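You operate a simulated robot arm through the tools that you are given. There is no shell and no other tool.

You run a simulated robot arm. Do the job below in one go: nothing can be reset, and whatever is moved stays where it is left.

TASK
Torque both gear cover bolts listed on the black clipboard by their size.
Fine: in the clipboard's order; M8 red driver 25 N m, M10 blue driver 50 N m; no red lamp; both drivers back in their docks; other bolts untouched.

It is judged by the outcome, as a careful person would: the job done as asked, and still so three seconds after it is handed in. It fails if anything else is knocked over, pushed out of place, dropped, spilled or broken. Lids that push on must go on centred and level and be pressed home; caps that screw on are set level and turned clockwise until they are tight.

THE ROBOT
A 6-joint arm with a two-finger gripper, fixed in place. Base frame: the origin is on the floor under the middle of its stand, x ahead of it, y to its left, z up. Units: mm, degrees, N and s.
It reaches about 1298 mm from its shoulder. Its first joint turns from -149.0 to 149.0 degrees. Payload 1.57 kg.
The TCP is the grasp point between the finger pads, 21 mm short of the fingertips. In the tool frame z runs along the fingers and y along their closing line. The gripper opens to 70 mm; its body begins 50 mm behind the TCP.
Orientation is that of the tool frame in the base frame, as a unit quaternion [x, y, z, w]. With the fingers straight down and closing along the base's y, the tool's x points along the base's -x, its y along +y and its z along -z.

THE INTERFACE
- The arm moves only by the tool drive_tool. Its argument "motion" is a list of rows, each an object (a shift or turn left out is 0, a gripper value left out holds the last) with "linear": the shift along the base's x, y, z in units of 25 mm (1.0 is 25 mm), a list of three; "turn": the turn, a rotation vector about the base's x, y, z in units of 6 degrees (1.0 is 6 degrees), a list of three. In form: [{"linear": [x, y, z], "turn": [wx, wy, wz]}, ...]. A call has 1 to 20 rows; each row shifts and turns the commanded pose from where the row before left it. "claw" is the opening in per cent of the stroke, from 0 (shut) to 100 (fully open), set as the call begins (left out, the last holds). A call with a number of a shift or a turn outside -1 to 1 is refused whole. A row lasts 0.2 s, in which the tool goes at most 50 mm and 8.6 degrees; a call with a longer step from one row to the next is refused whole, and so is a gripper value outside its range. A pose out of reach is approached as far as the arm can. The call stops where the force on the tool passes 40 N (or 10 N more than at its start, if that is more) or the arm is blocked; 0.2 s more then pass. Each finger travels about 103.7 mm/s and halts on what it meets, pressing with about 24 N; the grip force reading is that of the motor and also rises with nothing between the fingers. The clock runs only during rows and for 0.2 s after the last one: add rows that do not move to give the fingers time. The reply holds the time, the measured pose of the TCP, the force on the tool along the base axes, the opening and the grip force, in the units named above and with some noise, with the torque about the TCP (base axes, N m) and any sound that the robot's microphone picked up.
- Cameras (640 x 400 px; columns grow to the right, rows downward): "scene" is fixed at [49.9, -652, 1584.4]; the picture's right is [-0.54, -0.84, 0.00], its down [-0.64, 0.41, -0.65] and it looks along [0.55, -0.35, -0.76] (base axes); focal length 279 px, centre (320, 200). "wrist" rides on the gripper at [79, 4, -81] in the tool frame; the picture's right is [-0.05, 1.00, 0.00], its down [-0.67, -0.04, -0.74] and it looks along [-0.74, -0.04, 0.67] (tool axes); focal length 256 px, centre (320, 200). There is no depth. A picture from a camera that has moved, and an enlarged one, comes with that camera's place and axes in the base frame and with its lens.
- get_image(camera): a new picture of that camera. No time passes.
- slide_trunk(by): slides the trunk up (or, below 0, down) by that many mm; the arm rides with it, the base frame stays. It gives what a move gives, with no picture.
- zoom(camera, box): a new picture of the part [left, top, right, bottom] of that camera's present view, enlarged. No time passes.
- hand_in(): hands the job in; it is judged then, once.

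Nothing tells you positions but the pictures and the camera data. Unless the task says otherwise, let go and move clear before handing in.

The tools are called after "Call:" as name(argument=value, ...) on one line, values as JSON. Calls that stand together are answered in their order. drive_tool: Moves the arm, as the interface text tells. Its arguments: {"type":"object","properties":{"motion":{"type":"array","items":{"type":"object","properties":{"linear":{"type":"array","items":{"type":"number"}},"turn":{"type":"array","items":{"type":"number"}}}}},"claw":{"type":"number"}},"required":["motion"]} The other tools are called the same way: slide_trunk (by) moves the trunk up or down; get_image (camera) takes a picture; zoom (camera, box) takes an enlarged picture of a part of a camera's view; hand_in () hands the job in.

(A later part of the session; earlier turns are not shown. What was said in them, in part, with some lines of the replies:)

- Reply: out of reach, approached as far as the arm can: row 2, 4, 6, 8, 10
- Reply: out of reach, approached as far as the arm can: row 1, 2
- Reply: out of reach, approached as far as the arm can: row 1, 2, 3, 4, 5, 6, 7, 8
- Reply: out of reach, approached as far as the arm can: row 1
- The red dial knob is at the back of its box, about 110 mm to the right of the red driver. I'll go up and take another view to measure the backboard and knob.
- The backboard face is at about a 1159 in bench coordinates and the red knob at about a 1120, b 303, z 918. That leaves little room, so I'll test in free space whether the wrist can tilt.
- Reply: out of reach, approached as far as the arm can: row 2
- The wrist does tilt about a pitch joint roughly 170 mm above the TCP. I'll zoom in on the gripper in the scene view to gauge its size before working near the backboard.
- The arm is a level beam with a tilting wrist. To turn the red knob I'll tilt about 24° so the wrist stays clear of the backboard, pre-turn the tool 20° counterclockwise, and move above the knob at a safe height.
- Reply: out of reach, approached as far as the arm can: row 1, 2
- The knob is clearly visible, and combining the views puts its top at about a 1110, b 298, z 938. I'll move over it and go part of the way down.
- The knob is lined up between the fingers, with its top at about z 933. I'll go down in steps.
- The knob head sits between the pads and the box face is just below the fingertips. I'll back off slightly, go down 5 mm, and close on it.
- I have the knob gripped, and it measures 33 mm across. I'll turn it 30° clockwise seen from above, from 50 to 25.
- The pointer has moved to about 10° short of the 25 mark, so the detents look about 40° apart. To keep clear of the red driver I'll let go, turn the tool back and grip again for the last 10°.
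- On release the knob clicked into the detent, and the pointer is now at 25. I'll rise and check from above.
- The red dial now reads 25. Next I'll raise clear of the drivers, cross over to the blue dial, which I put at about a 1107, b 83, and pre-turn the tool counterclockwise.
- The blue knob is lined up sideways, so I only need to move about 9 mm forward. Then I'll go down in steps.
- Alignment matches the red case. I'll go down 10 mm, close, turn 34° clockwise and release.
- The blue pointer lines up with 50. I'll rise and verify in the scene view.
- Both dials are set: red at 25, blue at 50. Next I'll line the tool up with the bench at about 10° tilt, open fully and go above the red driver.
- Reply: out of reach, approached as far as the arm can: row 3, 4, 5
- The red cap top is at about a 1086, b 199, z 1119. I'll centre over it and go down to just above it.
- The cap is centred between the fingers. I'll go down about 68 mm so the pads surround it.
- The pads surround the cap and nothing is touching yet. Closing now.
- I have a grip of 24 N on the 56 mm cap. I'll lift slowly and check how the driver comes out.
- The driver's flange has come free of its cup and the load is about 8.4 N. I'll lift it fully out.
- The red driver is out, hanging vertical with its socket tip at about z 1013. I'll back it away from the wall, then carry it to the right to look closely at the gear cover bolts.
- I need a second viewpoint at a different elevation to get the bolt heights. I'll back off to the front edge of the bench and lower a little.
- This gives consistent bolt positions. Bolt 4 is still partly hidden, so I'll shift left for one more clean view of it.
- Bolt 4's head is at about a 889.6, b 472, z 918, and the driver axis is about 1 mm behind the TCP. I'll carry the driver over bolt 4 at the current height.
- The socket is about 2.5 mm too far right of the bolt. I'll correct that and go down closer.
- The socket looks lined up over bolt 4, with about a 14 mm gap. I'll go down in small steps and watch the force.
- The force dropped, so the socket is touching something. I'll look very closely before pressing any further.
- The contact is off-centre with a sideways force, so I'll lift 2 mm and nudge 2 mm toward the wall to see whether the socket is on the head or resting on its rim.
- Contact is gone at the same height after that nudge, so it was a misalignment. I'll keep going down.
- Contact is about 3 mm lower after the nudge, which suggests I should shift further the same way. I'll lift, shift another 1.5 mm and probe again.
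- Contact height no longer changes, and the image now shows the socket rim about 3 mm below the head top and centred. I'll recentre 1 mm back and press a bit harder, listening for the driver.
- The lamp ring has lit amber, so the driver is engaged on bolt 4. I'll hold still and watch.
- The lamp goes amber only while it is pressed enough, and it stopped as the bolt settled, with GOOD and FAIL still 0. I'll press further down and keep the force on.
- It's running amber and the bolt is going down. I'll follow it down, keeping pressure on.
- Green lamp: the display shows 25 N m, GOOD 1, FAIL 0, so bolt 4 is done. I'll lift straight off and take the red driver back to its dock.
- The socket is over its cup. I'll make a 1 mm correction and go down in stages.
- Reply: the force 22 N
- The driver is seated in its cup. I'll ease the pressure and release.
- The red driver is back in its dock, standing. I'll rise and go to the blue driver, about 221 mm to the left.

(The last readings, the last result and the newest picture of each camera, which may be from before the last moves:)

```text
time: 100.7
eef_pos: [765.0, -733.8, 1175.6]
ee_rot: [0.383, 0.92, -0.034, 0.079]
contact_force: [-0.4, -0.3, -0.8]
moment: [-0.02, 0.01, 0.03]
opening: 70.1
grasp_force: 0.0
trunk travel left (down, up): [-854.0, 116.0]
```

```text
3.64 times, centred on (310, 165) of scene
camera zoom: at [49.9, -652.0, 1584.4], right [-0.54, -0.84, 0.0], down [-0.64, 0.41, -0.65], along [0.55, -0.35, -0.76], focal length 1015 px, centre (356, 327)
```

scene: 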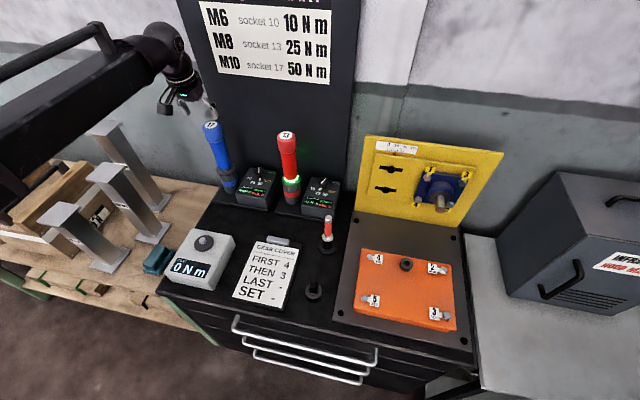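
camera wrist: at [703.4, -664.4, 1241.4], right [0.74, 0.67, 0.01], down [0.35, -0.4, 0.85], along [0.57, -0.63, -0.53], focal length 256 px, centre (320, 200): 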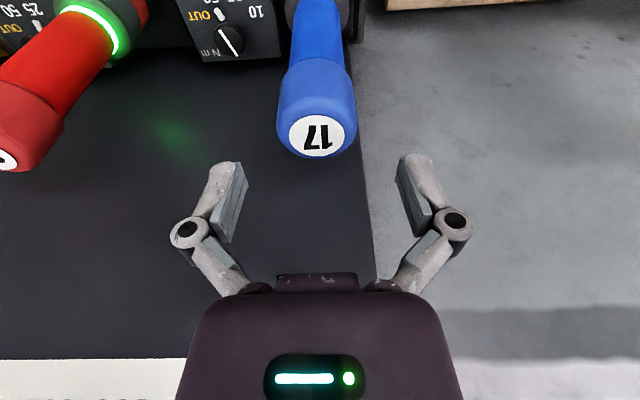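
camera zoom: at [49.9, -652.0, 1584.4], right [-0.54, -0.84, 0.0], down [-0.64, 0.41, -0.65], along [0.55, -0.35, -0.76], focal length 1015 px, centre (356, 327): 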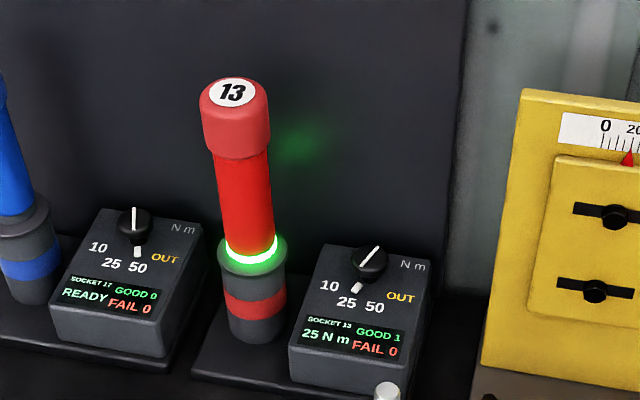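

The red driver looks exactly as it did at the start. The blue cap is at about a 1084, b -21, z 1121. I'll centre over it and go down.

Call:
drive_tool(motion=[{"linear": [0.611, -0.786, 0]}, {}])

Call:
slide_trunk(by=-25)

Call:
zoom(camera="wrist", box=[200, 50, 440, 230])

```text
time: 101.3
eef_pos: [779.5, -752.4, 1175.5]
ee_rot: [0.382, 0.92, -0.034, 0.08]
contact_force: [0.3, -0.8, 0.8]
moment: [0.01, -0.01, 0.03]
opening: 70.1
grasp_force: 0.0
trunk travel left (down, up): [-854.0, 116.0]
```

```text
time: 102.0
eef_pos: [780.4, -753.9, 1150.0]
ee_rot: [0.382, 0.92, -0.034, 0.079]
contact_force: [0.1, 0.2, 0.6]
moment: [0.02, -0.01, -0.01]
opening: 69.9
grasp_force: 0.1
trunk travel left (down, up): [-829.0, 141.0]
```

```text
2.22 times, centred on (320, 140) of wrist
camera zoom: at [718.3, -685.2, 1216.5], right [0.74, 0.67, 0.01], down [0.35, -0.4, 0.85], along [0.57, -0.63, -0.53], focal length 569 px, centre (320, 333)
```

zoom: 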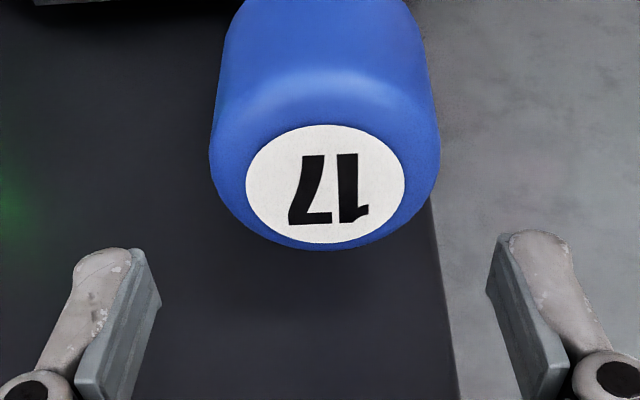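

Call:
drive_tool(motion=[{"linear": [0.037, 0.037, 0]}, {}])

Call:
slide_trunk(by=-40)

Call:
slide_trunk(by=-23)

Call:
get_image(camera="wrist")

```text
time: 102.6
eef_pos: [781.0, -754.0, 1151.4]
ee_rot: [0.383, 0.92, -0.035, 0.079]
contact_force: [0.5, -0.1, -0.1]
moment: [-0.03, 0.01, 0.01]
opening: 69.8
grasp_force: 0.1
trunk travel left (down, up): [-829.0, 141.0]
```

```text
time: 103.4
eef_pos: [781.1, -752.9, 1111.1]
ee_rot: [0.382, 0.92, -0.034, 0.08]
contact_force: [0.4, 0.2, 0.4]
moment: [-0.02, -0.04, 0.02]
opening: 70.0
grasp_force: 0.2
trunk travel left (down, up): [-789.0, 181.0]
```

```text
time: 104.1
eef_pos: [780.3, -751.6, 1087.3]
ee_rot: [0.382, 0.92, -0.034, 0.079]
contact_force: [-0.3, 1.2, -0.6]
moment: [-0.02, 0.01, 0.0]
opening: 70.0
grasp_force: 0.1
trunk travel left (down, up): [-766.0, 204.0]
```

```text
taken
camera wrist: at [718.9, -684.5, 1153.5], right [0.74, 0.67, 0.01], down [0.35, -0.4, 0.85], along [0.57, -0.63, -0.53], focal length 256 px, centre (320, 200)
```

wrist: 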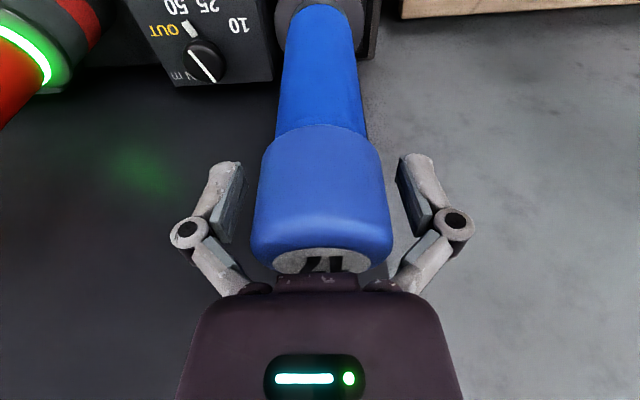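

Call:
drive_tool(motion=[{}, {}, {}, {}], claw=40)

Call:
slide_trunk(by=12)

Call:
zoom(camera="wrist", box=[180, 100, 460, 300])

Call:
zoom(camera="scene", box=[190, 100, 260, 200])

```text
time: 105.1
eef_pos: [781.4, -751.8, 1088.7]
ee_rot: [0.383, 0.92, -0.033, 0.08]
contact_force: [4.6, -1.5, 12.4]
moment: [-0.1, -0.15, -0.04]
opening: 51.8
grasp_force: 24.0
trunk travel left (down, up): [-766.0, 204.0]
```

```text
time: 105.7
eef_pos: [780.5, -755.1, 1098.0]
ee_rot: [0.382, 0.92, -0.033, 0.079]
contact_force: [0.3, 0.5, -9.0]
moment: [0.0, -0.01, -0.01]
opening: 50.5
grasp_force: 24.2
trunk travel left (down, up): [-778.0, 192.0]
```

```text
2.00 times, centred on (320, 200) of wrist
camera zoom: at [719.6, -685.4, 1164.2], right [0.74, 0.67, 0.01], down [0.35, -0.4, 0.85], along [0.57, -0.63, -0.53], focal length 512 px, centre (320, 200)
```

zoom: 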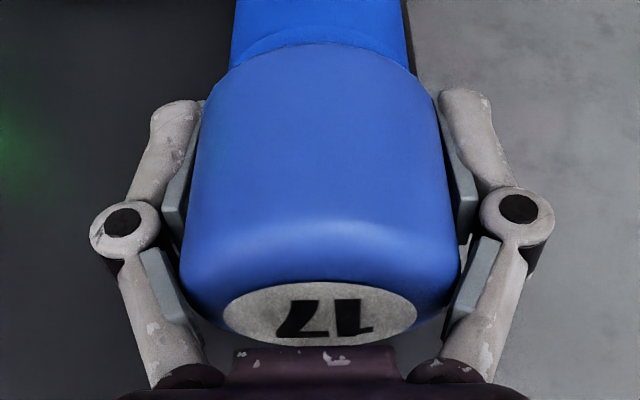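

```text
4.00 times, centred on (225, 150) of scene
camera zoom: at [49.9, -652.0, 1584.4], right [-0.54, -0.84, 0.0], down [-0.64, 0.41, -0.65], along [0.55, -0.35, -0.76], focal length 1116 px, centre (700, 400)
```

zoom: 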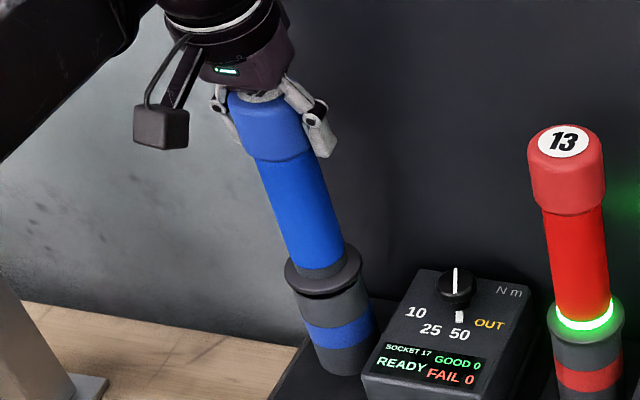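

The blue driver is gripped at 50.5 mm and is coming out of its cup. I'll lift it clear.

Call:
slide_trunk(by=60)

Call:
slide_trunk(by=80)

Call:
zoom(camera="scene", box=[170, 40, 290, 220])

Call:
get_image(camera="wrist")

```text
time: 106.7
eef_pos: [781.0, -754.4, 1158.0]
ee_rot: [0.382, 0.92, -0.034, 0.08]
contact_force: [0.0, -0.4, -8.3]
moment: [-0.02, 0.01, 0.03]
opening: 50.1
grasp_force: 24.4
trunk travel left (down, up): [-838.0, 132.0]
```

```text
time: 107.9
eef_pos: [781.9, -753.1, 1239.0]
ee_rot: [0.382, 0.92, -0.034, 0.079]
contact_force: [0.0, -0.2, -8.0]
moment: [-0.04, -0.01, 0.02]
opening: 49.8
grasp_force: 23.8
trunk travel left (down, up): [-918.0, 52.0]
```

```text
2.22 times, centred on (230, 130) of scene
camera zoom: at [49.9, -652.0, 1584.4], right [-0.54, -0.84, 0.0], down [-0.64, 0.41, -0.65], along [0.55, -0.35, -0.76], focal length 620 px, centre (520, 356)
```

zoom: 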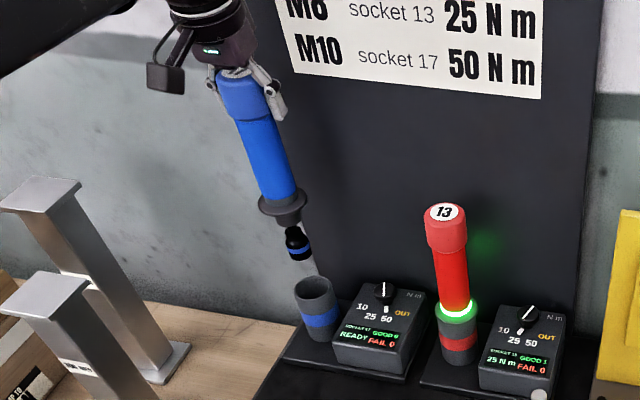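

```text
taken
camera wrist: at [719.8, -685.4, 1304.4], right [0.74, 0.67, 0.01], down [0.35, -0.4, 0.85], along [0.57, -0.63, -0.53], focal length 256 px, centre (320, 200)
```

wrist: 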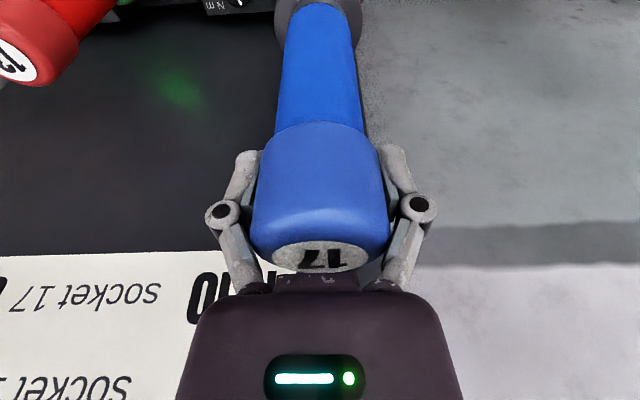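

The blue driver is out and hanging vertical. I'll back away from the wall, then carry it right to get views of bolt 3.

Call:
drive_tool(motion=[{"linear": [-0.424, 0.424, 0]}, {"linear": [-0.724, 0.724, 0]}, {"linear": [-0.724, 0.724, 0]}, {"linear": [-0.724, 0.724, 0]}, {"linear": [-0.724, 0.724, 0]}, {"linear": [-0.724, 0.724, 0]}, {"linear": [-0.724, 0.724, 0]}, {"linear": [-0.724, 0.724, 0]}, {"linear": [-0.724, 0.724, 0]}, {"linear": [-0.724, 0.724, 0]}, {"linear": [-0.724, 0.724, 0]}, {"linear": [-0.724, 0.724, 0]}, {"linear": [-0.724, 0.724, 0]}, {"linear": [-0.724, 0.724, 0]}, {"linear": [-0.724, 0.724, 0]}, {"linear": [-0.724, 0.724, 0]}, {"linear": [-0.724, 0.724, 0]}, {"linear": [-0.424, 0.424, 0]}, {}])

Call:
drive_tool(motion=[{"linear": [-0.4, -0.4, 0]}, {"linear": [-0.8485, -0.8485, 0]}, {"linear": [-0.8485, -0.8485, 0]}, {"linear": [-0.8485, -0.8485, 0]}, {"linear": [-0.8485, -0.8485, 0]}, {"linear": [-0.8485, -0.8485, 0]}, {"linear": [-0.8485, -0.8485, 0]}, {"linear": [-0.8485, -0.8485, 0]}, {"linear": [-0.8485, -0.8485, 0]}, {"linear": [-0.8485, -0.8485, 0]}, {"linear": [-0.8485, -0.8485, 0]}, {"linear": [-0.8485, -0.8485, 0]}, {"linear": [-0.8485, -0.8485, 0]}, {"linear": [-0.8485, -0.8485, 0]}, {"linear": [-0.8485, -0.8485, 0]}, {"linear": [-0.8485, -0.8485, 0]}, {"linear": [-0.8485, -0.8485, 0]}, {"linear": [-0.8485, -0.8485, 0]}, {"linear": [-0.8485, -0.8485, 0]}, {"linear": [-0.4, -0.4, 0]}])

Call:
get_image(camera="wrist")

Call:
get_image(camera="scene")

```text
time: 111.9
eef_pos: [469.8, -442.8, 1239.5]
ee_rot: [0.382, 0.92, -0.034, 0.079]
contact_force: [-0.5, 0.6, -8.0]
moment: [0.0, -0.04, -0.05]
opening: 50.1
grasp_force: 24.2
trunk travel left (down, up): [-918.0, 52.0]
```

```text
time: 116.1
eef_pos: [68.2, -845.9, 1238.9]
ee_rot: [0.382, 0.92, -0.033, 0.08]
contact_force: [1.1, 0.0, -8.2]
moment: [-0.01, -0.02, 0.0]
opening: 49.7
grasp_force: 23.8
trunk travel left (down, up): [-918.0, 52.0]
```

```text
taken
camera wrist: at [6.5, -777.4, 1304.8], right [0.74, 0.67, 0.01], down [0.35, -0.4, 0.85], along [0.57, -0.63, -0.53], focal length 256 px, centre (320, 200)
```

wrist: 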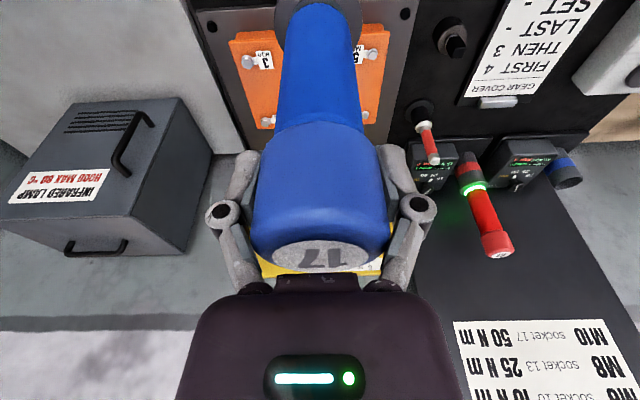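

```text
taken
```

scene: 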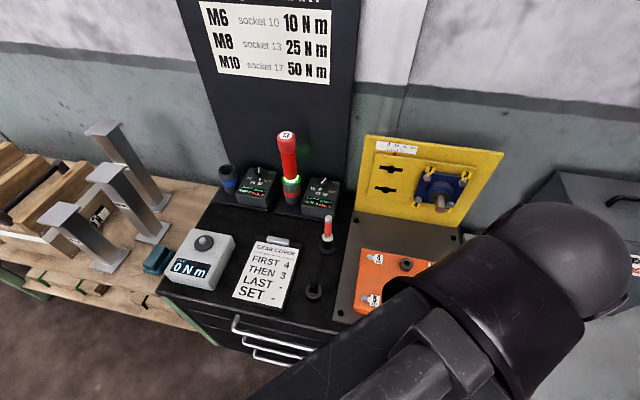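

I placed the camera at the same relative pose I used for bolt 4, so measurement errors should cancel out. Zooming on bolt 3.

Call:
zoom(camera="wrist", box=[215, 40, 275, 80])

Call:
zoom(camera="wrist", box=[180, 100, 460, 300])

```text
10.00 times, centred on (245, 60) of wrist
camera zoom: at [6.5, -777.4, 1304.8], right [0.74, 0.67, 0.01], down [0.35, -0.4, 0.85], along [0.57, -0.63, -0.53], focal length 2560 px, centre (1070, 1600)
```

zoom: 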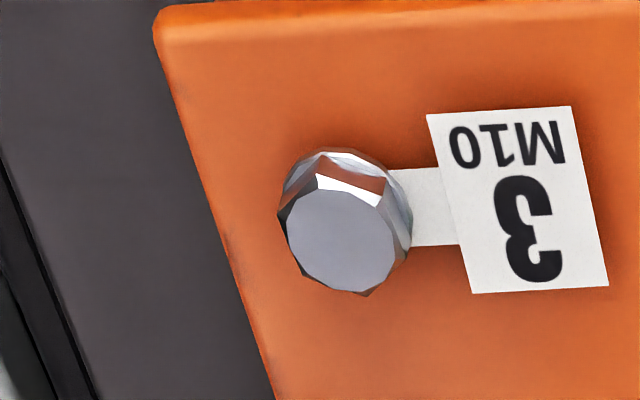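

```text
2.00 times, centred on (320, 200) of wrist
camera zoom: at [6.5, -777.4, 1304.8], right [0.74, 0.67, 0.01], down [0.35, -0.4, 0.85], along [0.57, -0.63, -0.53], focal length 512 px, centre (320, 200)
```

zoom: 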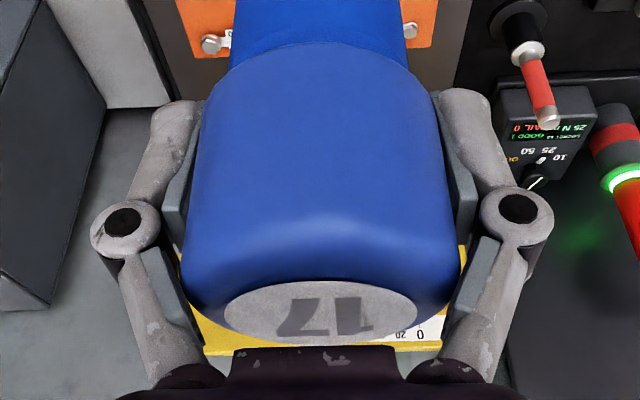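

Call:
drive_tool(motion=[{"linear": [-0.413, 0.877, 0]}, {"linear": [-0.413, 0.877, 0]}, {"linear": [-0.413, 0.877, 0]}, {"linear": [-0.413, 0.877, 0]}, {"linear": [-0.413, 0.877, 0]}, {}])

Call:
slide_trunk(by=-60)

Call:
get_image(camera="wrist")

Call:
zoom(camera="wrist", box=[210, 125, 270, 165])

```text
time: 117.5
eef_pos: [17.5, -736.3, 1238.1]
ee_rot: [0.382, 0.92, -0.033, 0.08]
contact_force: [0.7, 0.2, -7.6]
moment: [-0.05, 0.0, 0.02]
opening: 49.6
grasp_force: 23.4
trunk travel left (down, up): [-918.0, 52.0]
```

```text
time: 118.5
eef_pos: [17.7, -735.6, 1178.2]
ee_rot: [0.381, 0.92, -0.033, 0.079]
contact_force: [-0.4, 0.4, -7.5]
moment: [-0.03, -0.02, 0.0]
opening: 49.8
grasp_force: 24.2
trunk travel left (down, up): [-858.0, 112.0]
```

```text
taken
camera wrist: at [-44.0, -667.1, 1245.1], right [0.74, 0.67, 0.01], down [0.35, -0.4, 0.85], along [0.57, -0.63, -0.53], focal length 256 px, centre (320, 200)
```

wrist: 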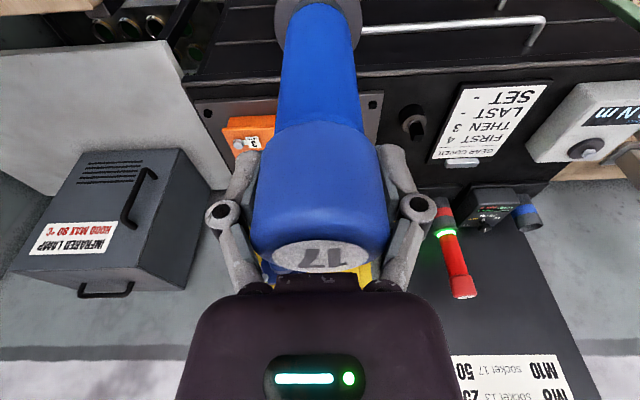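

```text
10.00 times, centred on (240, 145) of wrist
camera zoom: at [-44.0, -667.1, 1245.1], right [0.74, 0.67, 0.01], down [0.35, -0.4, 0.85], along [0.57, -0.63, -0.53], focal length 2560 px, centre (1120, 750)
```

zoom: 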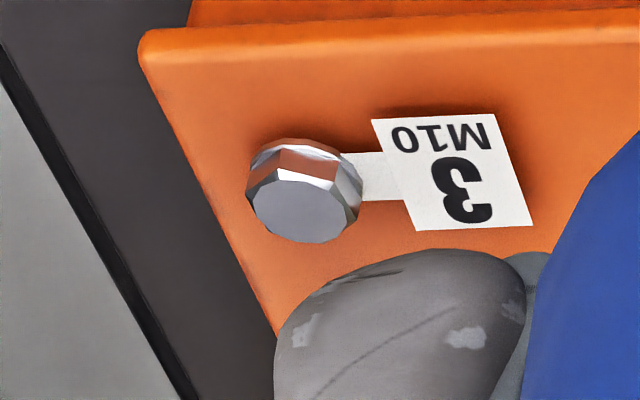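

Bolt 3's head is at about a 772, b 665, z 919, measured the same way as bolt 4. I'll raise and carry the blue driver over it using the offset that worked for bolt 4.

Call:
slide_trunk(by=60)

Call:
drive_tool(motion=[{"linear": [0.0985, -0.4725, 0]}, {"linear": [0.197, -0.945, 0]}, {"linear": [0.197, -0.945, 0]}, {"linear": [0.197, -0.945, 0]}, {"linear": [0.197, -0.945, 0]}, {"linear": [0.197, -0.945, 0]}, {"linear": [0.197, -0.945, 0]}, {"linear": [0.197, -0.945, 0]}, {"linear": [0.197, -0.945, 0]}, {"linear": [0.197, -0.945, 0]}, {"linear": [0.197, -0.945, 0]}, {"linear": [0.197, -0.945, 0]}, {"linear": [0.0985, -0.4725, 0]}, {}, {}])

Call:
get_image(camera="wrist")

Call:
get_image(camera="scene")

```text
time: 119.5
eef_pos: [18.5, -735.4, 1238.7]
ee_rot: [0.382, 0.92, -0.034, 0.079]
contact_force: [0.4, -0.2, -8.1]
moment: [0.0, -0.02, -0.04]
opening: 49.6
grasp_force: 24.2
trunk travel left (down, up): [-918.0, 52.0]
```

```text
time: 122.7
eef_pos: [74.9, -1019.5, 1238.9]
ee_rot: [0.382, 0.92, -0.034, 0.08]
contact_force: [-0.3, 0.3, -7.5]
moment: [-0.02, -0.06, 0.05]
opening: 49.9
grasp_force: 23.8
trunk travel left (down, up): [-918.0, 52.0]
```

```text
taken
camera wrist: at [14.5, -951.3, 1304.5], right [0.74, 0.67, 0.01], down [0.35, -0.4, 0.85], along [0.57, -0.63, -0.53], focal length 256 px, centre (320, 200)
```

wrist: 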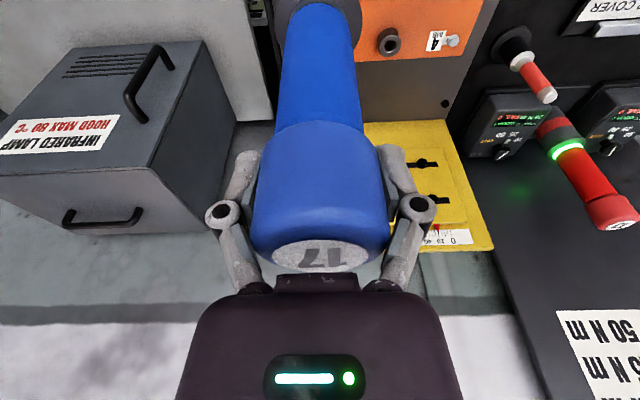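

```text
taken
```

scene: 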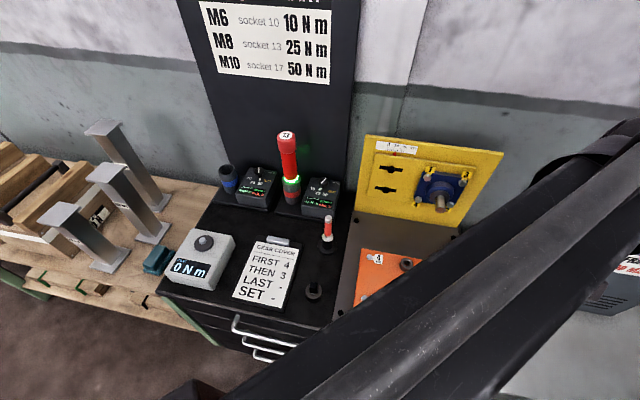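

I'm over bolt 3, but the beam blocks the scene camera, so I'll use forces and the wrist view. I'll nudge 1 mm left and go down.

Call:
drive_tool(motion=[{"linear": [0.025, 0.025, 0]}, {}])

Call:
slide_trunk(by=-80)

Call:
get_image(camera="wrist")

Call:
get_image(camera="scene")

```text
time: 123.3
eef_pos: [76.6, -1018.9, 1239.2]
ee_rot: [0.382, 0.92, -0.033, 0.079]
contact_force: [-0.3, 0.3, -8.0]
moment: [-0.03, -0.04, 0.01]
opening: 49.7
grasp_force: 24.3
trunk travel left (down, up): [-918.0, 52.0]
```

```text
time: 124.4
eef_pos: [76.9, -1019.1, 1158.7]
ee_rot: [0.381, 0.92, -0.033, 0.08]
contact_force: [0.7, -0.5, -8.0]
moment: [0.0, 0.0, -0.03]
opening: 50.0
grasp_force: 24.3
trunk travel left (down, up): [-838.0, 132.0]
```

```text
taken
camera wrist: at [14.9, -950.4, 1224.7], right [0.74, 0.67, 0.01], down [0.35, -0.4, 0.85], along [0.57, -0.63, -0.53], focal length 256 px, centre (320, 200)
```

wrist: 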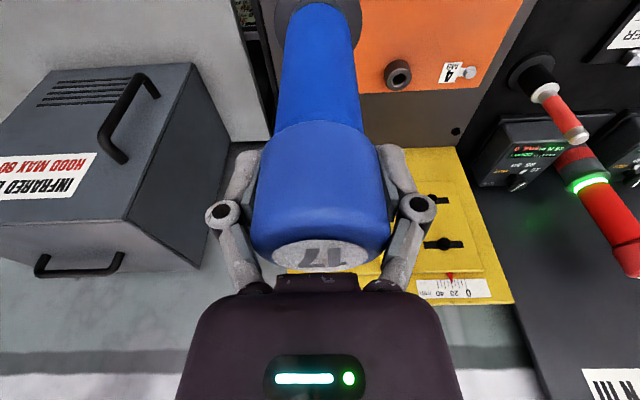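

```text
taken
```

scene: 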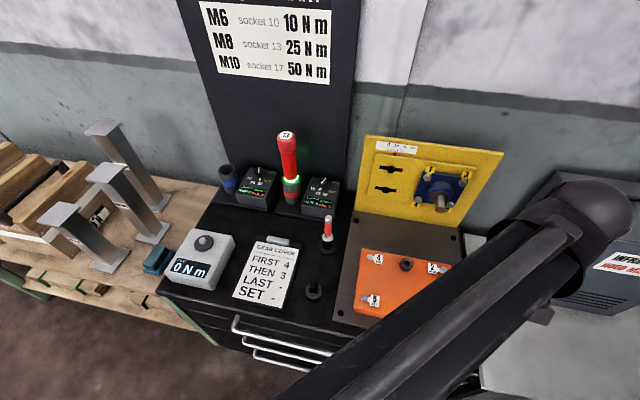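

Call:
zoom(camera="scene", box=[400, 240, 580, 400])

```text
2.50 times, centred on (490, 320) of scene
camera zoom: at [49.9, -652.0, 1584.4], right [-0.54, -0.84, 0.0], down [-0.64, 0.41, -0.65], along [0.55, -0.35, -0.76], focal length 698 px, centre (-105, -100)
```

zoom: 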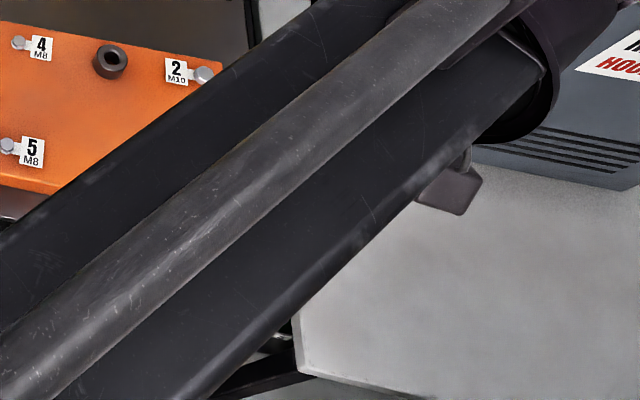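

Call:
slide_trunk(by=-18)

Call:
slide_trunk(by=-2)

Call:
slide_trunk(by=-2)

```text
time: 125.1
eef_pos: [76.2, -1019.0, 1140.2]
ee_rot: [0.382, 0.92, -0.033, 0.08]
contact_force: [-0.4, 0.0, -7.0]
moment: [-0.04, 0.0, -0.02]
opening: 50.3
grasp_force: 24.7
trunk travel left (down, up): [-820.0, 150.0]
```

```text
time: 125.6
eef_pos: [77.2, -1018.8, 1137.9]
ee_rot: [0.382, 0.92, -0.033, 0.08]
contact_force: [-0.1, -0.1, -7.9]
moment: [-0.02, -0.04, 0.01]
opening: 50.0
grasp_force: 24.6
trunk travel left (down, up): [-818.0, 152.0]
```

```text
time: 126.1
eef_pos: [76.5, -1019.0, 1136.4]
ee_rot: [0.382, 0.92, -0.033, 0.08]
contact_force: [0.0, 0.2, -7.9]
moment: [-0.02, -0.02, 0.01]
opening: 50.1
grasp_force: 24.2
trunk travel left (down, up): [-816.0, 154.0]
```

Call:
slide_trunk(by=-2)

Call:
slide_trunk(by=-2)

```text
time: 126.7
eef_pos: [76.8, -1018.7, 1134.3]
ee_rot: [0.382, 0.92, -0.033, 0.079]
contact_force: [-0.6, 0.4, -7.3]
moment: [-0.07, -0.04, 0.01]
opening: 49.7
grasp_force: 23.1
trunk travel left (down, up): [-814.0, 156.0]
```

```text
time: 127.2
eef_pos: [76.6, -1018.5, 1132.2]
ee_rot: [0.382, 0.92, -0.034, 0.08]
contact_force: [0.5, 0.7, -7.1]
moment: [0.02, -0.03, 0.0]
opening: 50.2
grasp_force: 23.9
trunk travel left (down, up): [-812.0, 158.0]
```

Call:
slide_trunk(by=-2)

Call:
slide_trunk(by=-2)

```text
time: 127.7
eef_pos: [75.6, -1019.8, 1131.1]
ee_rot: [0.382, 0.92, -0.033, 0.08]
contact_force: [-0.1, -1.3, -2.0]
moment: [-0.26, -0.02, 0.03]
opening: 50.3
grasp_force: 24.2
trunk travel left (down, up): [-810.0, 160.0]
```

```text
time: 128.2
eef_pos: [76.2, -1018.0, 1128.9]
ee_rot: [0.382, 0.92, -0.032, 0.079]
contact_force: [0.1, 0.3, 0.8]
moment: [-0.29, -0.07, 0.01]
opening: 50.0
grasp_force: 23.7
trunk travel left (down, up): [-808.0, 162.0]
```

Call:
get_image(camera="wrist")

Call:
zoom(camera="wrist", box=[240, 0, 400, 100])

Call:
zoom(camera="wrist", box=[480, 60, 640, 240])

```text
taken
camera wrist: at [14.8, -950.0, 1195.1], right [0.74, 0.67, 0.01], down [0.35, -0.4, 0.85], along [0.57, -0.63, -0.53], focal length 256 px, centre (320, 200)
```

wrist: 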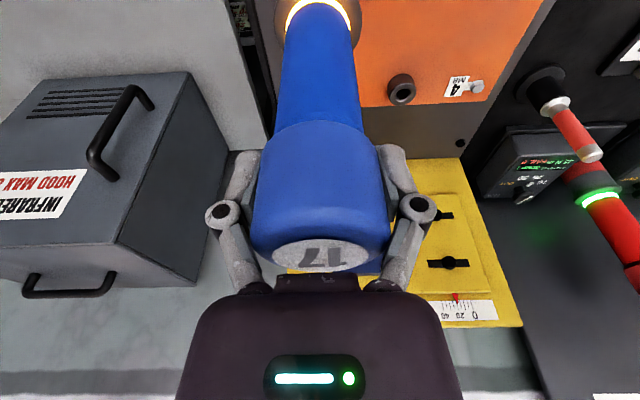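

```text
4.00 times, centred on (320, 50) of wrist
camera zoom: at [14.8, -950.0, 1195.1], right [0.74, 0.67, 0.01], down [0.35, -0.4, 0.85], along [0.57, -0.63, -0.53], focal length 1024 px, centre (320, 800)
```

zoom: 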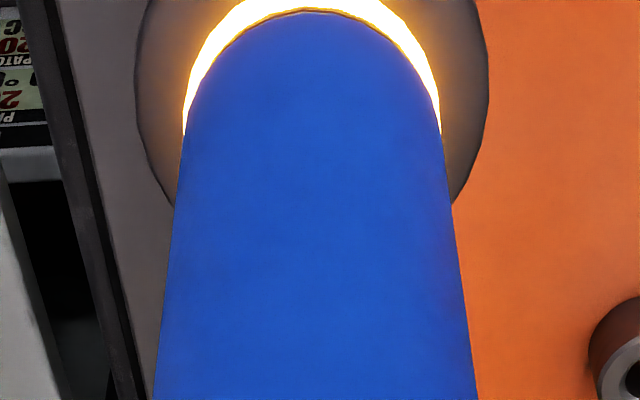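

```text
2.22 times, centred on (560, 150) of wrist
camera zoom: at [14.8, -950.0, 1195.1], right [0.74, 0.67, 0.01], down [0.35, -0.4, 0.85], along [0.57, -0.63, -0.53], focal length 569 px, centre (-213, 311)
```

zoom: 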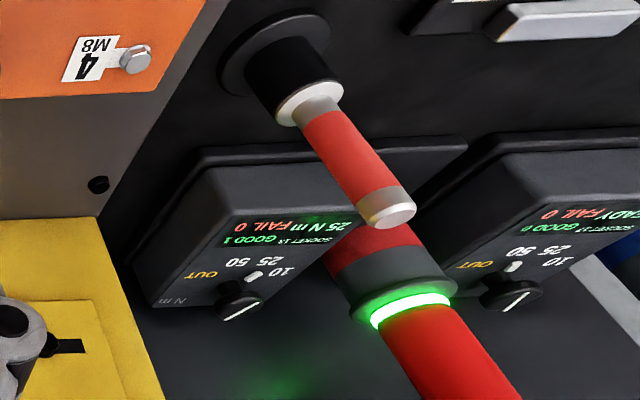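

Amber: the blue driver is seated on bolt 3. I'll follow it down as it tightens, just as before.

Call:
slide_trunk(by=-4)

Call:
slide_trunk(by=-3)

Call:
slide_trunk(by=-2)

Call:
zoom(camera="wrist", box=[240, 0, 640, 250])

```text
time: 128.7
eef_pos: [76.7, -1017.7, 1124.7]
ee_rot: [0.381, 0.92, -0.033, 0.08]
contact_force: [-0.8, -2.0, 2.4]
moment: [-0.26, -0.08, -0.01]
opening: 49.7
grasp_force: 23.6
trunk travel left (down, up): [-804.0, 166.0]
```

```text
time: 129.3
eef_pos: [76.8, -1018.1, 1123.7]
ee_rot: [0.382, 0.92, -0.034, 0.08]
contact_force: [-0.7, -1.6, 3.4]
moment: [-0.21, -0.06, 0.03]
opening: 50.0
grasp_force: 24.2
trunk travel left (down, up): [-801.0, 169.0]
```

```text
time: 129.8
eef_pos: [75.4, -1018.4, 1121.4]
ee_rot: [0.382, 0.92, -0.034, 0.079]
contact_force: [0.0, -1.5, 6.6]
moment: [-0.17, -0.02, 0.08]
opening: 50.2
grasp_force: 24.3
trunk travel left (down, up): [-799.0, 171.0]
```

```text
1.60 times, centred on (440, 125) of wrist
camera zoom: at [14.8, -949.2, 1186.8], right [0.74, 0.67, 0.01], down [0.35, -0.4, 0.85], along [0.57, -0.63, -0.53], focal length 410 px, centre (128, 320)
```

zoom: 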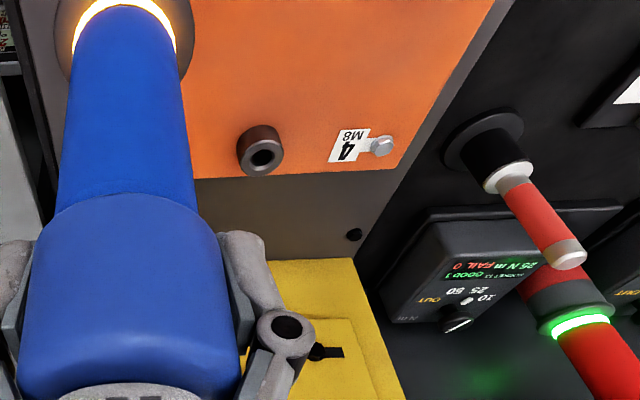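

Still amber at about 15 N. I'll hold and let it reach torque.

Call:
drive_tool(motion=[{}, {}, {}])

Call:
zoom(camera="wrist", box=[240, 0, 400, 100])

Call:
zoom(camera="scene", box=[235, 155, 285, 215])

```text
time: 130.6
eef_pos: [75.9, -1016.5, 1120.0]
ee_rot: [0.382, 0.92, -0.033, 0.079]
contact_force: [0.2, -0.3, 5.3]
moment: [-0.03, -0.06, 0.01]
opening: 50.0
grasp_force: 24.1
trunk travel left (down, up): [-799.0, 171.0]
```

```text
4.00 times, centred on (320, 50) of wrist
camera zoom: at [14.7, -949.1, 1186.8], right [0.74, 0.67, 0.01], down [0.35, -0.4, 0.85], along [0.57, -0.63, -0.53], focal length 1024 px, centre (320, 800)
```

zoom: 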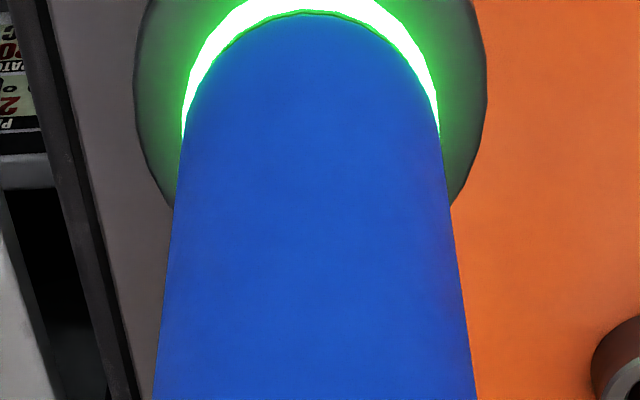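

```text
6.67 times, centred on (260, 185) of scene
camera zoom: at [49.9, -652.0, 1584.4], right [-0.54, -0.84, 0.0], down [-0.64, 0.41, -0.65], along [0.55, -0.35, -0.76], focal length 1860 px, centre (720, 300)
```

zoom: 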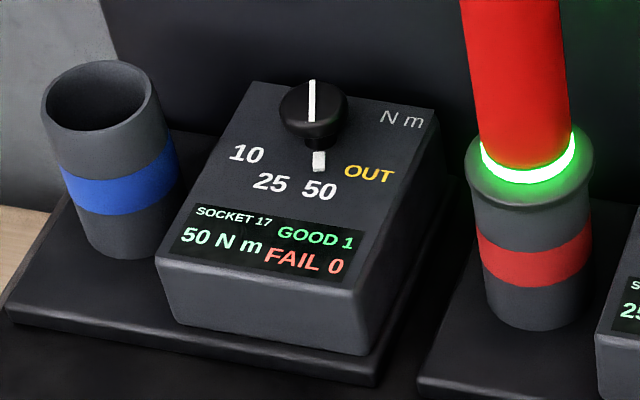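

Green: 50 N m, GOOD 1, FAIL 0. Both bolts are done in the right order, so I'll lift off and carry the blue driver back.

Call:
slide_trunk(by=20)

Call:
slide_trunk(by=100)

Call:
drive_tool(motion=[{"linear": [0.4, 0.4, 0]}, {"linear": [0.8485, 0.8485, 0]}, {"linear": [0.8485, 0.8485, 0]}, {"linear": [0.8485, 0.8485, 0]}, {"linear": [0.8485, 0.8485, 0]}, {"linear": [0.8485, 0.8485, 0]}, {"linear": [0.8485, 0.8485, 0]}, {"linear": [0.8485, 0.8485, 0]}, {"linear": [0.8485, 0.8485, 0]}, {"linear": [0.8485, 0.8485, 0]}, {"linear": [0.8485, 0.8485, 0]}, {"linear": [0.8485, 0.8485, 0]}, {"linear": [0.8485, 0.8485, 0]}, {"linear": [0.8485, 0.8485, 0]}, {"linear": [0.8485, 0.8485, 0]}, {"linear": [0.8485, 0.8485, 0]}, {"linear": [0.8485, 0.8485, 0]}, {"linear": [0.8485, 0.8485, 0]}, {"linear": [0.8485, 0.8485, 0]}, {"linear": [0.8485, 0.8485, 0]}])

Call:
drive_tool(motion=[{"linear": [0.82, 0.82, 0]}, {"linear": [0.82, 0.82, 0]}, {"linear": [0.82, 0.82, 0]}, {"linear": [0.4, 0.4, 0]}, {}, {}])

Call:
get_image(camera="wrist")

Call:
get_image(camera="scene")

```text
time: 131.2
eef_pos: [76.6, -1018.2, 1139.4]
ee_rot: [0.382, 0.92, -0.034, 0.08]
contact_force: [0.1, -0.3, -6.7]
moment: [-0.03, -0.02, 0.02]
opening: 49.9
grasp_force: 24.0
trunk travel left (down, up): [-819.0, 151.0]
```

```text
time: 132.6
eef_pos: [77.2, -1019.9, 1238.4]
ee_rot: [0.381, 0.921, -0.034, 0.08]
contact_force: [0.5, 0.3, -8.2]
moment: [-0.02, -0.03, -0.03]
opening: 50.1
grasp_force: 24.3
trunk travel left (down, up): [-919.0, 51.0]
```

```text
time: 136.8
eef_pos: [489.4, -606.7, 1239.9]
ee_rot: [0.382, 0.92, -0.034, 0.079]
contact_force: [0.3, -0.1, -8.4]
moment: [0.02, -0.02, 0.01]
opening: 49.6
grasp_force: 23.7
trunk travel left (down, up): [-919.0, 51.0]
```

```text
time: 138.2
eef_pos: [560.2, -533.6, 1240.3]
ee_rot: [0.382, 0.92, -0.034, 0.08]
contact_force: [0.1, -0.1, -7.9]
moment: [-0.01, 0.0, 0.0]
opening: 49.8
grasp_force: 23.8
trunk travel left (down, up): [-919.0, 51.0]
```

```text
taken
camera wrist: at [499.5, -465.3, 1305.9], right [0.74, 0.67, 0.01], down [0.35, -0.4, 0.85], along [0.57, -0.63, -0.53], focal length 256 px, centre (320, 200)
```

wrist: 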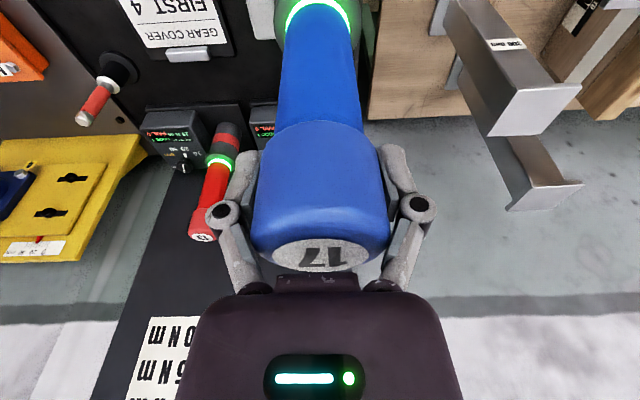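

```text
taken
```

scene: 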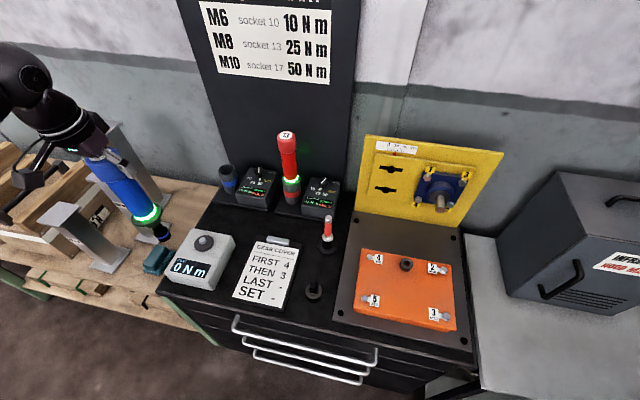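

Call:
drive_tool(motion=[{"linear": [0.404, -0.404, 0]}, {"linear": [0.8, -0.8, 0]}, {"linear": [0.8, -0.8, 0]}, {"linear": [0.8, -0.8, 0]}, {"linear": [0.8, -0.8, 0]}, {"linear": [0.8, -0.8, 0]}, {"linear": [0.8, -0.8, 0]}, {"linear": [0.8, -0.8, 0]}, {"linear": [0.8, -0.8, 0]}, {"linear": [0.8, -0.8, 0]}, {"linear": [0.8, -0.8, 0]}, {"linear": [0.404, -0.404, 0]}, {}, {}])

Call:
get_image(camera="wrist")

Call:
zoom(camera="scene", box=[170, 40, 290, 220])

```text
time: 141.2
eef_pos: [782.0, -752.5, 1238.8]
ee_rot: [0.382, 0.92, -0.034, 0.08]
contact_force: [0.2, -0.1, -7.8]
moment: [-0.02, -0.03, 0.01]
opening: 50.1
grasp_force: 23.8
trunk travel left (down, up): [-919.0, 51.0]
```

```text
taken
camera wrist: at [720.2, -684.4, 1305.5], right [0.74, 0.67, 0.01], down [0.35, -0.4, 0.85], along [0.57, -0.63, -0.53], focal length 256 px, centre (320, 200)
```

wrist: 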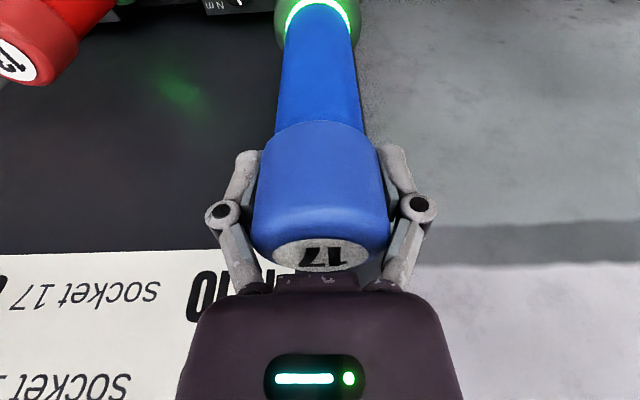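

```text
2.22 times, centred on (230, 130) of scene
camera zoom: at [49.9, -652.0, 1584.4], right [-0.54, -0.84, 0.0], down [-0.64, 0.41, -0.65], along [0.55, -0.35, -0.76], focal length 620 px, centre (520, 356)
```

zoom: 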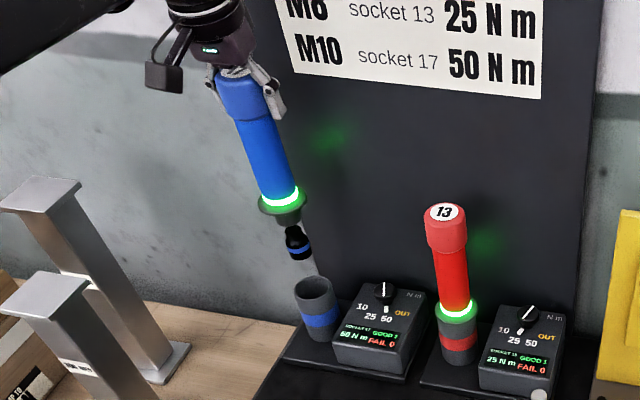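

The picture matches the extraction view. I'll lower the blue driver into its cup.

Call:
drive_tool(motion=[{"linear": [-0.028, -0.028, 0]}, {}])

Call:
slide_trunk(by=-60)

Call:
zoom(camera="scene", box=[200, 140, 260, 210])

```text
time: 141.8
eef_pos: [780.9, -753.1, 1240.0]
ee_rot: [0.383, 0.92, -0.035, 0.079]
contact_force: [0.1, -0.9, -8.5]
moment: [0.01, -0.05, -0.01]
opening: 49.9
grasp_force: 23.4
trunk travel left (down, up): [-919.0, 51.0]
```

```text
time: 142.8
eef_pos: [780.8, -754.1, 1179.7]
ee_rot: [0.382, 0.92, -0.034, 0.079]
contact_force: [-0.4, -0.6, -6.7]
moment: [-0.03, -0.02, 0.02]
opening: 49.9
grasp_force: 24.2
trunk travel left (down, up): [-859.0, 111.0]
```

```text
5.71 times, centred on (230, 175) of scene
camera zoom: at [49.9, -652.0, 1584.4], right [-0.54, -0.84, 0.0], down [-0.64, 0.41, -0.65], along [0.55, -0.35, -0.76], focal length 1594 px, centre (834, 343)
```

zoom: 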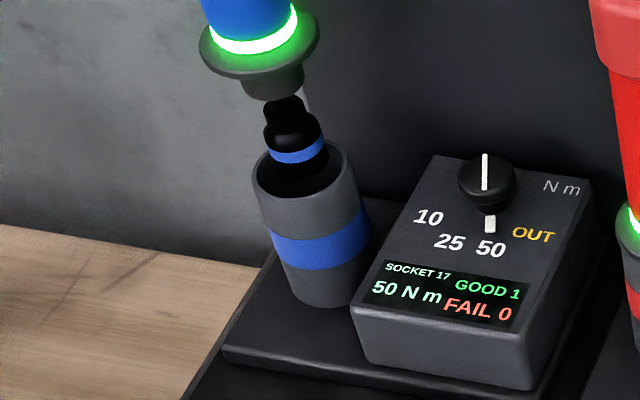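

Call:
slide_trunk(by=-40)

Call:
slide_trunk(by=-38)

Call:
zoom(camera="scene", box=[200, 110, 260, 210])

```text
time: 143.6
eef_pos: [781.4, -753.7, 1140.0]
ee_rot: [0.382, 0.92, -0.034, 0.079]
contact_force: [-0.5, 0.2, -7.1]
moment: [-0.05, 0.0, 0.02]
opening: 50.0
grasp_force: 24.4
trunk travel left (down, up): [-819.0, 151.0]
```

```text
time: 144.4
eef_pos: [780.9, -753.4, 1102.0]
ee_rot: [0.383, 0.92, -0.034, 0.079]
contact_force: [0.5, 0.5, -8.1]
moment: [-0.02, 0.0, -0.01]
opening: 49.7
grasp_force: 24.1
trunk travel left (down, up): [-781.0, 189.0]
```

```text
4.00 times, centred on (230, 160) of scene
camera zoom: at [49.9, -652.0, 1584.4], right [-0.54, -0.84, 0.0], down [-0.64, 0.41, -0.65], along [0.55, -0.35, -0.76], focal length 1116 px, centre (680, 360)
```

zoom: 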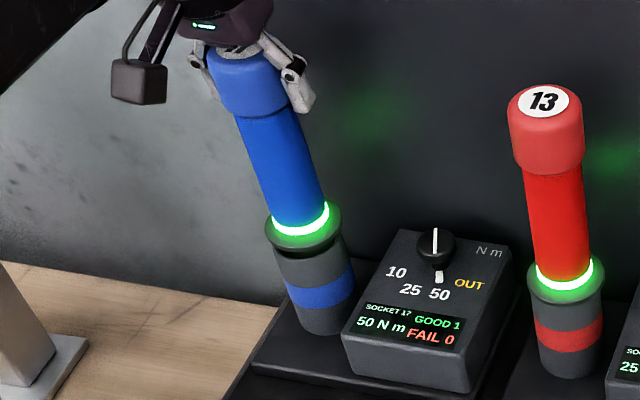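

Call:
slide_trunk(by=-9)

Call:
slide_trunk(by=-3)

```text
time: 145.0
eef_pos: [781.2, -753.3, 1093.2]
ee_rot: [0.382, 0.92, -0.034, 0.08]
contact_force: [0.7, 0.1, -8.1]
moment: [0.01, 0.0, 0.02]
opening: 49.8
grasp_force: 23.7
trunk travel left (down, up): [-772.0, 198.0]
```

```text
time: 145.5
eef_pos: [781.1, -754.0, 1090.9]
ee_rot: [0.383, 0.92, -0.033, 0.08]
contact_force: [1.2, -0.6, 3.5]
moment: [-0.24, -0.22, 0.01]
opening: 50.3
grasp_force: 24.2
trunk travel left (down, up): [-769.0, 201.0]
```

Call:
slide_trunk(by=-1.5)

Call:
zoom(camera="scene", box=[200, 110, 260, 210])

```text
time: 146.0
eef_pos: [780.4, -752.1, 1090.6]
ee_rot: [0.383, 0.92, -0.034, 0.081]
contact_force: [3.2, 1.3, 13.0]
moment: [-0.27, -0.24, 0.04]
opening: 50.1
grasp_force: 24.4
trunk travel left (down, up): [-767.0, 203.0]
```

```text
4.00 times, centred on (230, 160) of scene
camera zoom: at [49.9, -652.0, 1584.4], right [-0.54, -0.84, 0.0], down [-0.64, 0.41, -0.65], along [0.55, -0.35, -0.76], focal length 1116 px, centre (680, 360)
```

zoom: 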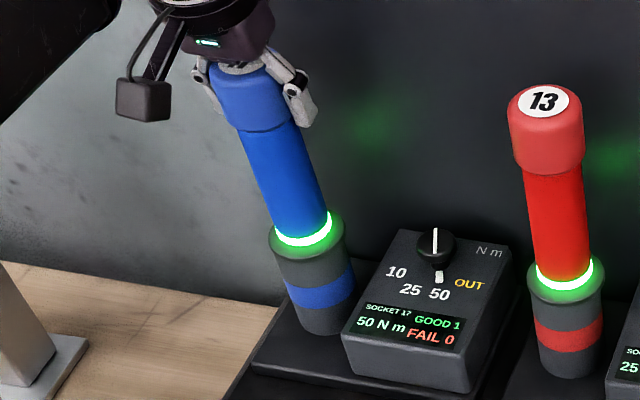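

It's seated. I'll ease off slightly, release and rise straight up.

Call:
slide_trunk(by=1.2)

Call:
drive_tool(motion=[{}, {}, {}], claw=100)

Call:
get_image(camera="wrist")

Call:
slide_trunk(by=100)

Call:
get_image(camera="scene")

Call:
zoom(camera="scene", box=[190, 110, 350, 220])

```text
time: 146.6
eef_pos: [780.1, -752.5, 1090.1]
ee_rot: [0.382, 0.92, -0.034, 0.08]
contact_force: [1.3, 4.2, 3.9]
moment: [0.26, -0.16, 0.04]
opening: 50.0
grasp_force: 24.0
trunk travel left (down, up): [-768.0, 202.0]
```

```text
time: 147.3
eef_pos: [781.0, -751.7, 1091.1]
ee_rot: [0.382, 0.92, -0.034, 0.078]
contact_force: [-1.0, -0.6, -0.4]
moment: [-0.05, -0.02, -0.01]
opening: 69.9
grasp_force: 0.1
trunk travel left (down, up): [-768.0, 202.0]
```

```text
taken
camera wrist: at [719.0, -684.9, 1156.1], right [0.74, 0.67, 0.01], down [0.35, -0.4, 0.85], along [0.57, -0.63, -0.53], focal length 256 px, centre (320, 200)
```

wrist: 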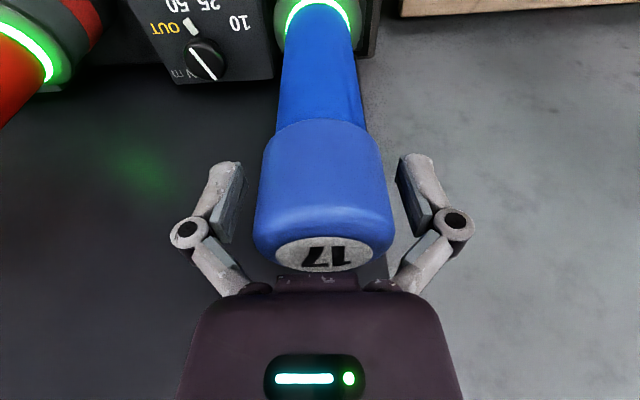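

```text
time: 148.7
eef_pos: [780.0, -752.8, 1189.4]
ee_rot: [0.382, 0.92, -0.034, 0.08]
contact_force: [0.9, 0.4, -0.4]
moment: [-0.02, 0.01, -0.02]
opening: 70.1
grasp_force: 0.0
trunk travel left (down, up): [-868.0, 102.0]
```

```text
taken
```

scene: 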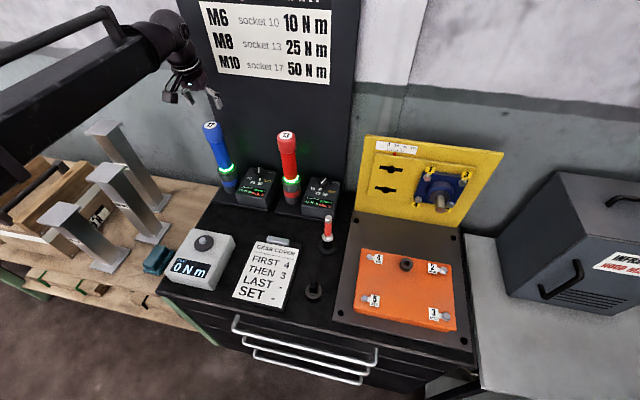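

```text
3.64 times, centred on (270, 165) of scene
camera zoom: at [49.9, -652.0, 1584.4], right [-0.54, -0.84, 0.0], down [-0.64, 0.41, -0.65], along [0.55, -0.35, -0.76], focal length 1015 px, centre (502, 327)
```

zoom: 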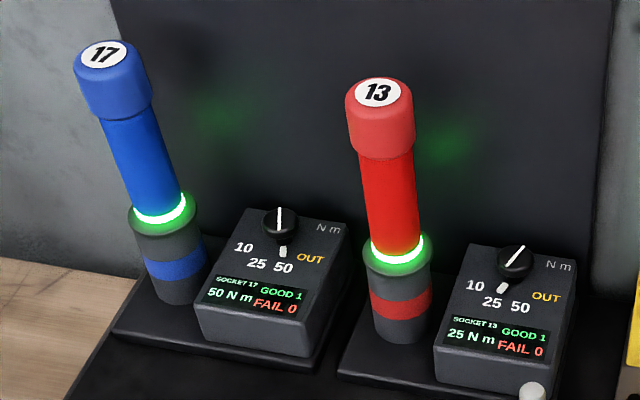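

Both drivers are back in their docks with green lamps and look just as they did at the start. I'll back the arm away and do a last check of the gear cover.

Call:
drive_tool(motion=[{"linear": [-0.7, 0.7, 0]}, {"linear": [-0.7, 0.7, 0]}, {"linear": [-0.7, 0.7, 0]}, {"linear": [-0.7, 0.7, 0]}, {"linear": [-0.7, 0.7, 0]}, {"linear": [-0.7, 0.7, 0]}, {"linear": [-0.7, 0.7, 0]}, {"linear": [-0.7, 0.7, 0]}, {}])

Call:
zoom(camera="scene", box=[330, 230, 480, 340])

Call:
zoom(camera="scene", box=[160, 110, 360, 310])

```text
time: 150.7
eef_pos: [640.9, -613.5, 1190.0]
ee_rot: [0.382, 0.92, -0.033, 0.079]
contact_force: [-0.9, 0.2, -0.3]
moment: [-0.01, 0.03, -0.01]
opening: 69.9
grasp_force: 0.1
trunk travel left (down, up): [-868.0, 102.0]
```

```text
3.64 times, centred on (405, 285) of scene
camera zoom: at [49.9, -652.0, 1584.4], right [-0.54, -0.84, 0.0], down [-0.64, 0.41, -0.65], along [0.55, -0.35, -0.76], focal length 1015 px, centre (11, -109)
```

zoom: 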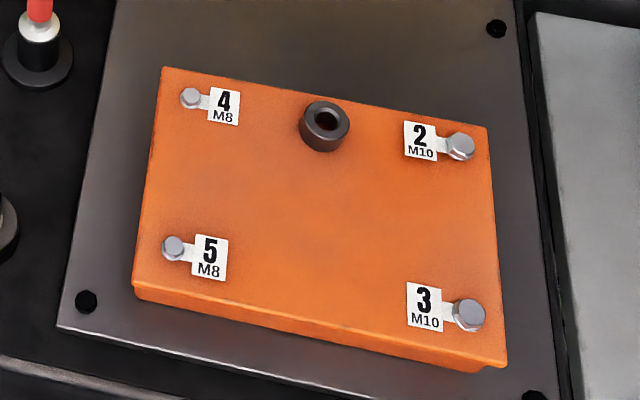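

```text
2.00 times, centred on (260, 210) of scene
camera zoom: at [49.9, -652.0, 1584.4], right [-0.54, -0.84, 0.0], down [-0.64, 0.41, -0.65], along [0.55, -0.35, -0.76], focal length 558 px, centre (440, 180)
```

zoom: 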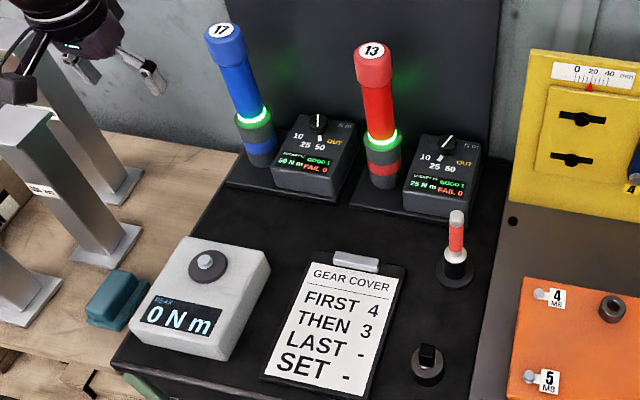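

Everything checks out:
- **Torque:** bolt 4 was done first at 25 N m with the red driver, then bolt 3 at 50 N m with the blue driver. Each display reads GOOD 1 and FAIL 0.
- **Drivers:** both are back in their docks with green lamps.
- **Rest of the bench:** the other bolts and items look undisturbed, and the gripper is open and clear.

I'll hand the job in.

Call:
hand_in()

```text
The job is handed in.
```

Both bolts on the clipboard are torqued in its order, and the job is handed in. I haven't seen the judge's result.

| Order | Bolt | Driver | Reading | Count |
|---|---|---|---|---|
| First | 4 (M8) | Red | 25 N m | GOOD 1, FAIL 0 |
| Then | 3 (M10) | Blue | 50 N m | GOOD 1, FAIL 0 |

- **Dials:** both were set wrong at the start, so I turned red from 50 to 25 and blue from OUT to 50 before starting.
- **Bolt 4:** it took a few tries to line up. The socket first touched off-centre, and one short amber start stopped before reaching torque. No failure was counted.
- **Lamps:** I saw no red lamp at any point, and both ended green.
- **At hand-in:** both drivers were back in their docks. I never engaged any other bolt, and the final pictures showed nothing else moved. The gripper was open and clear.
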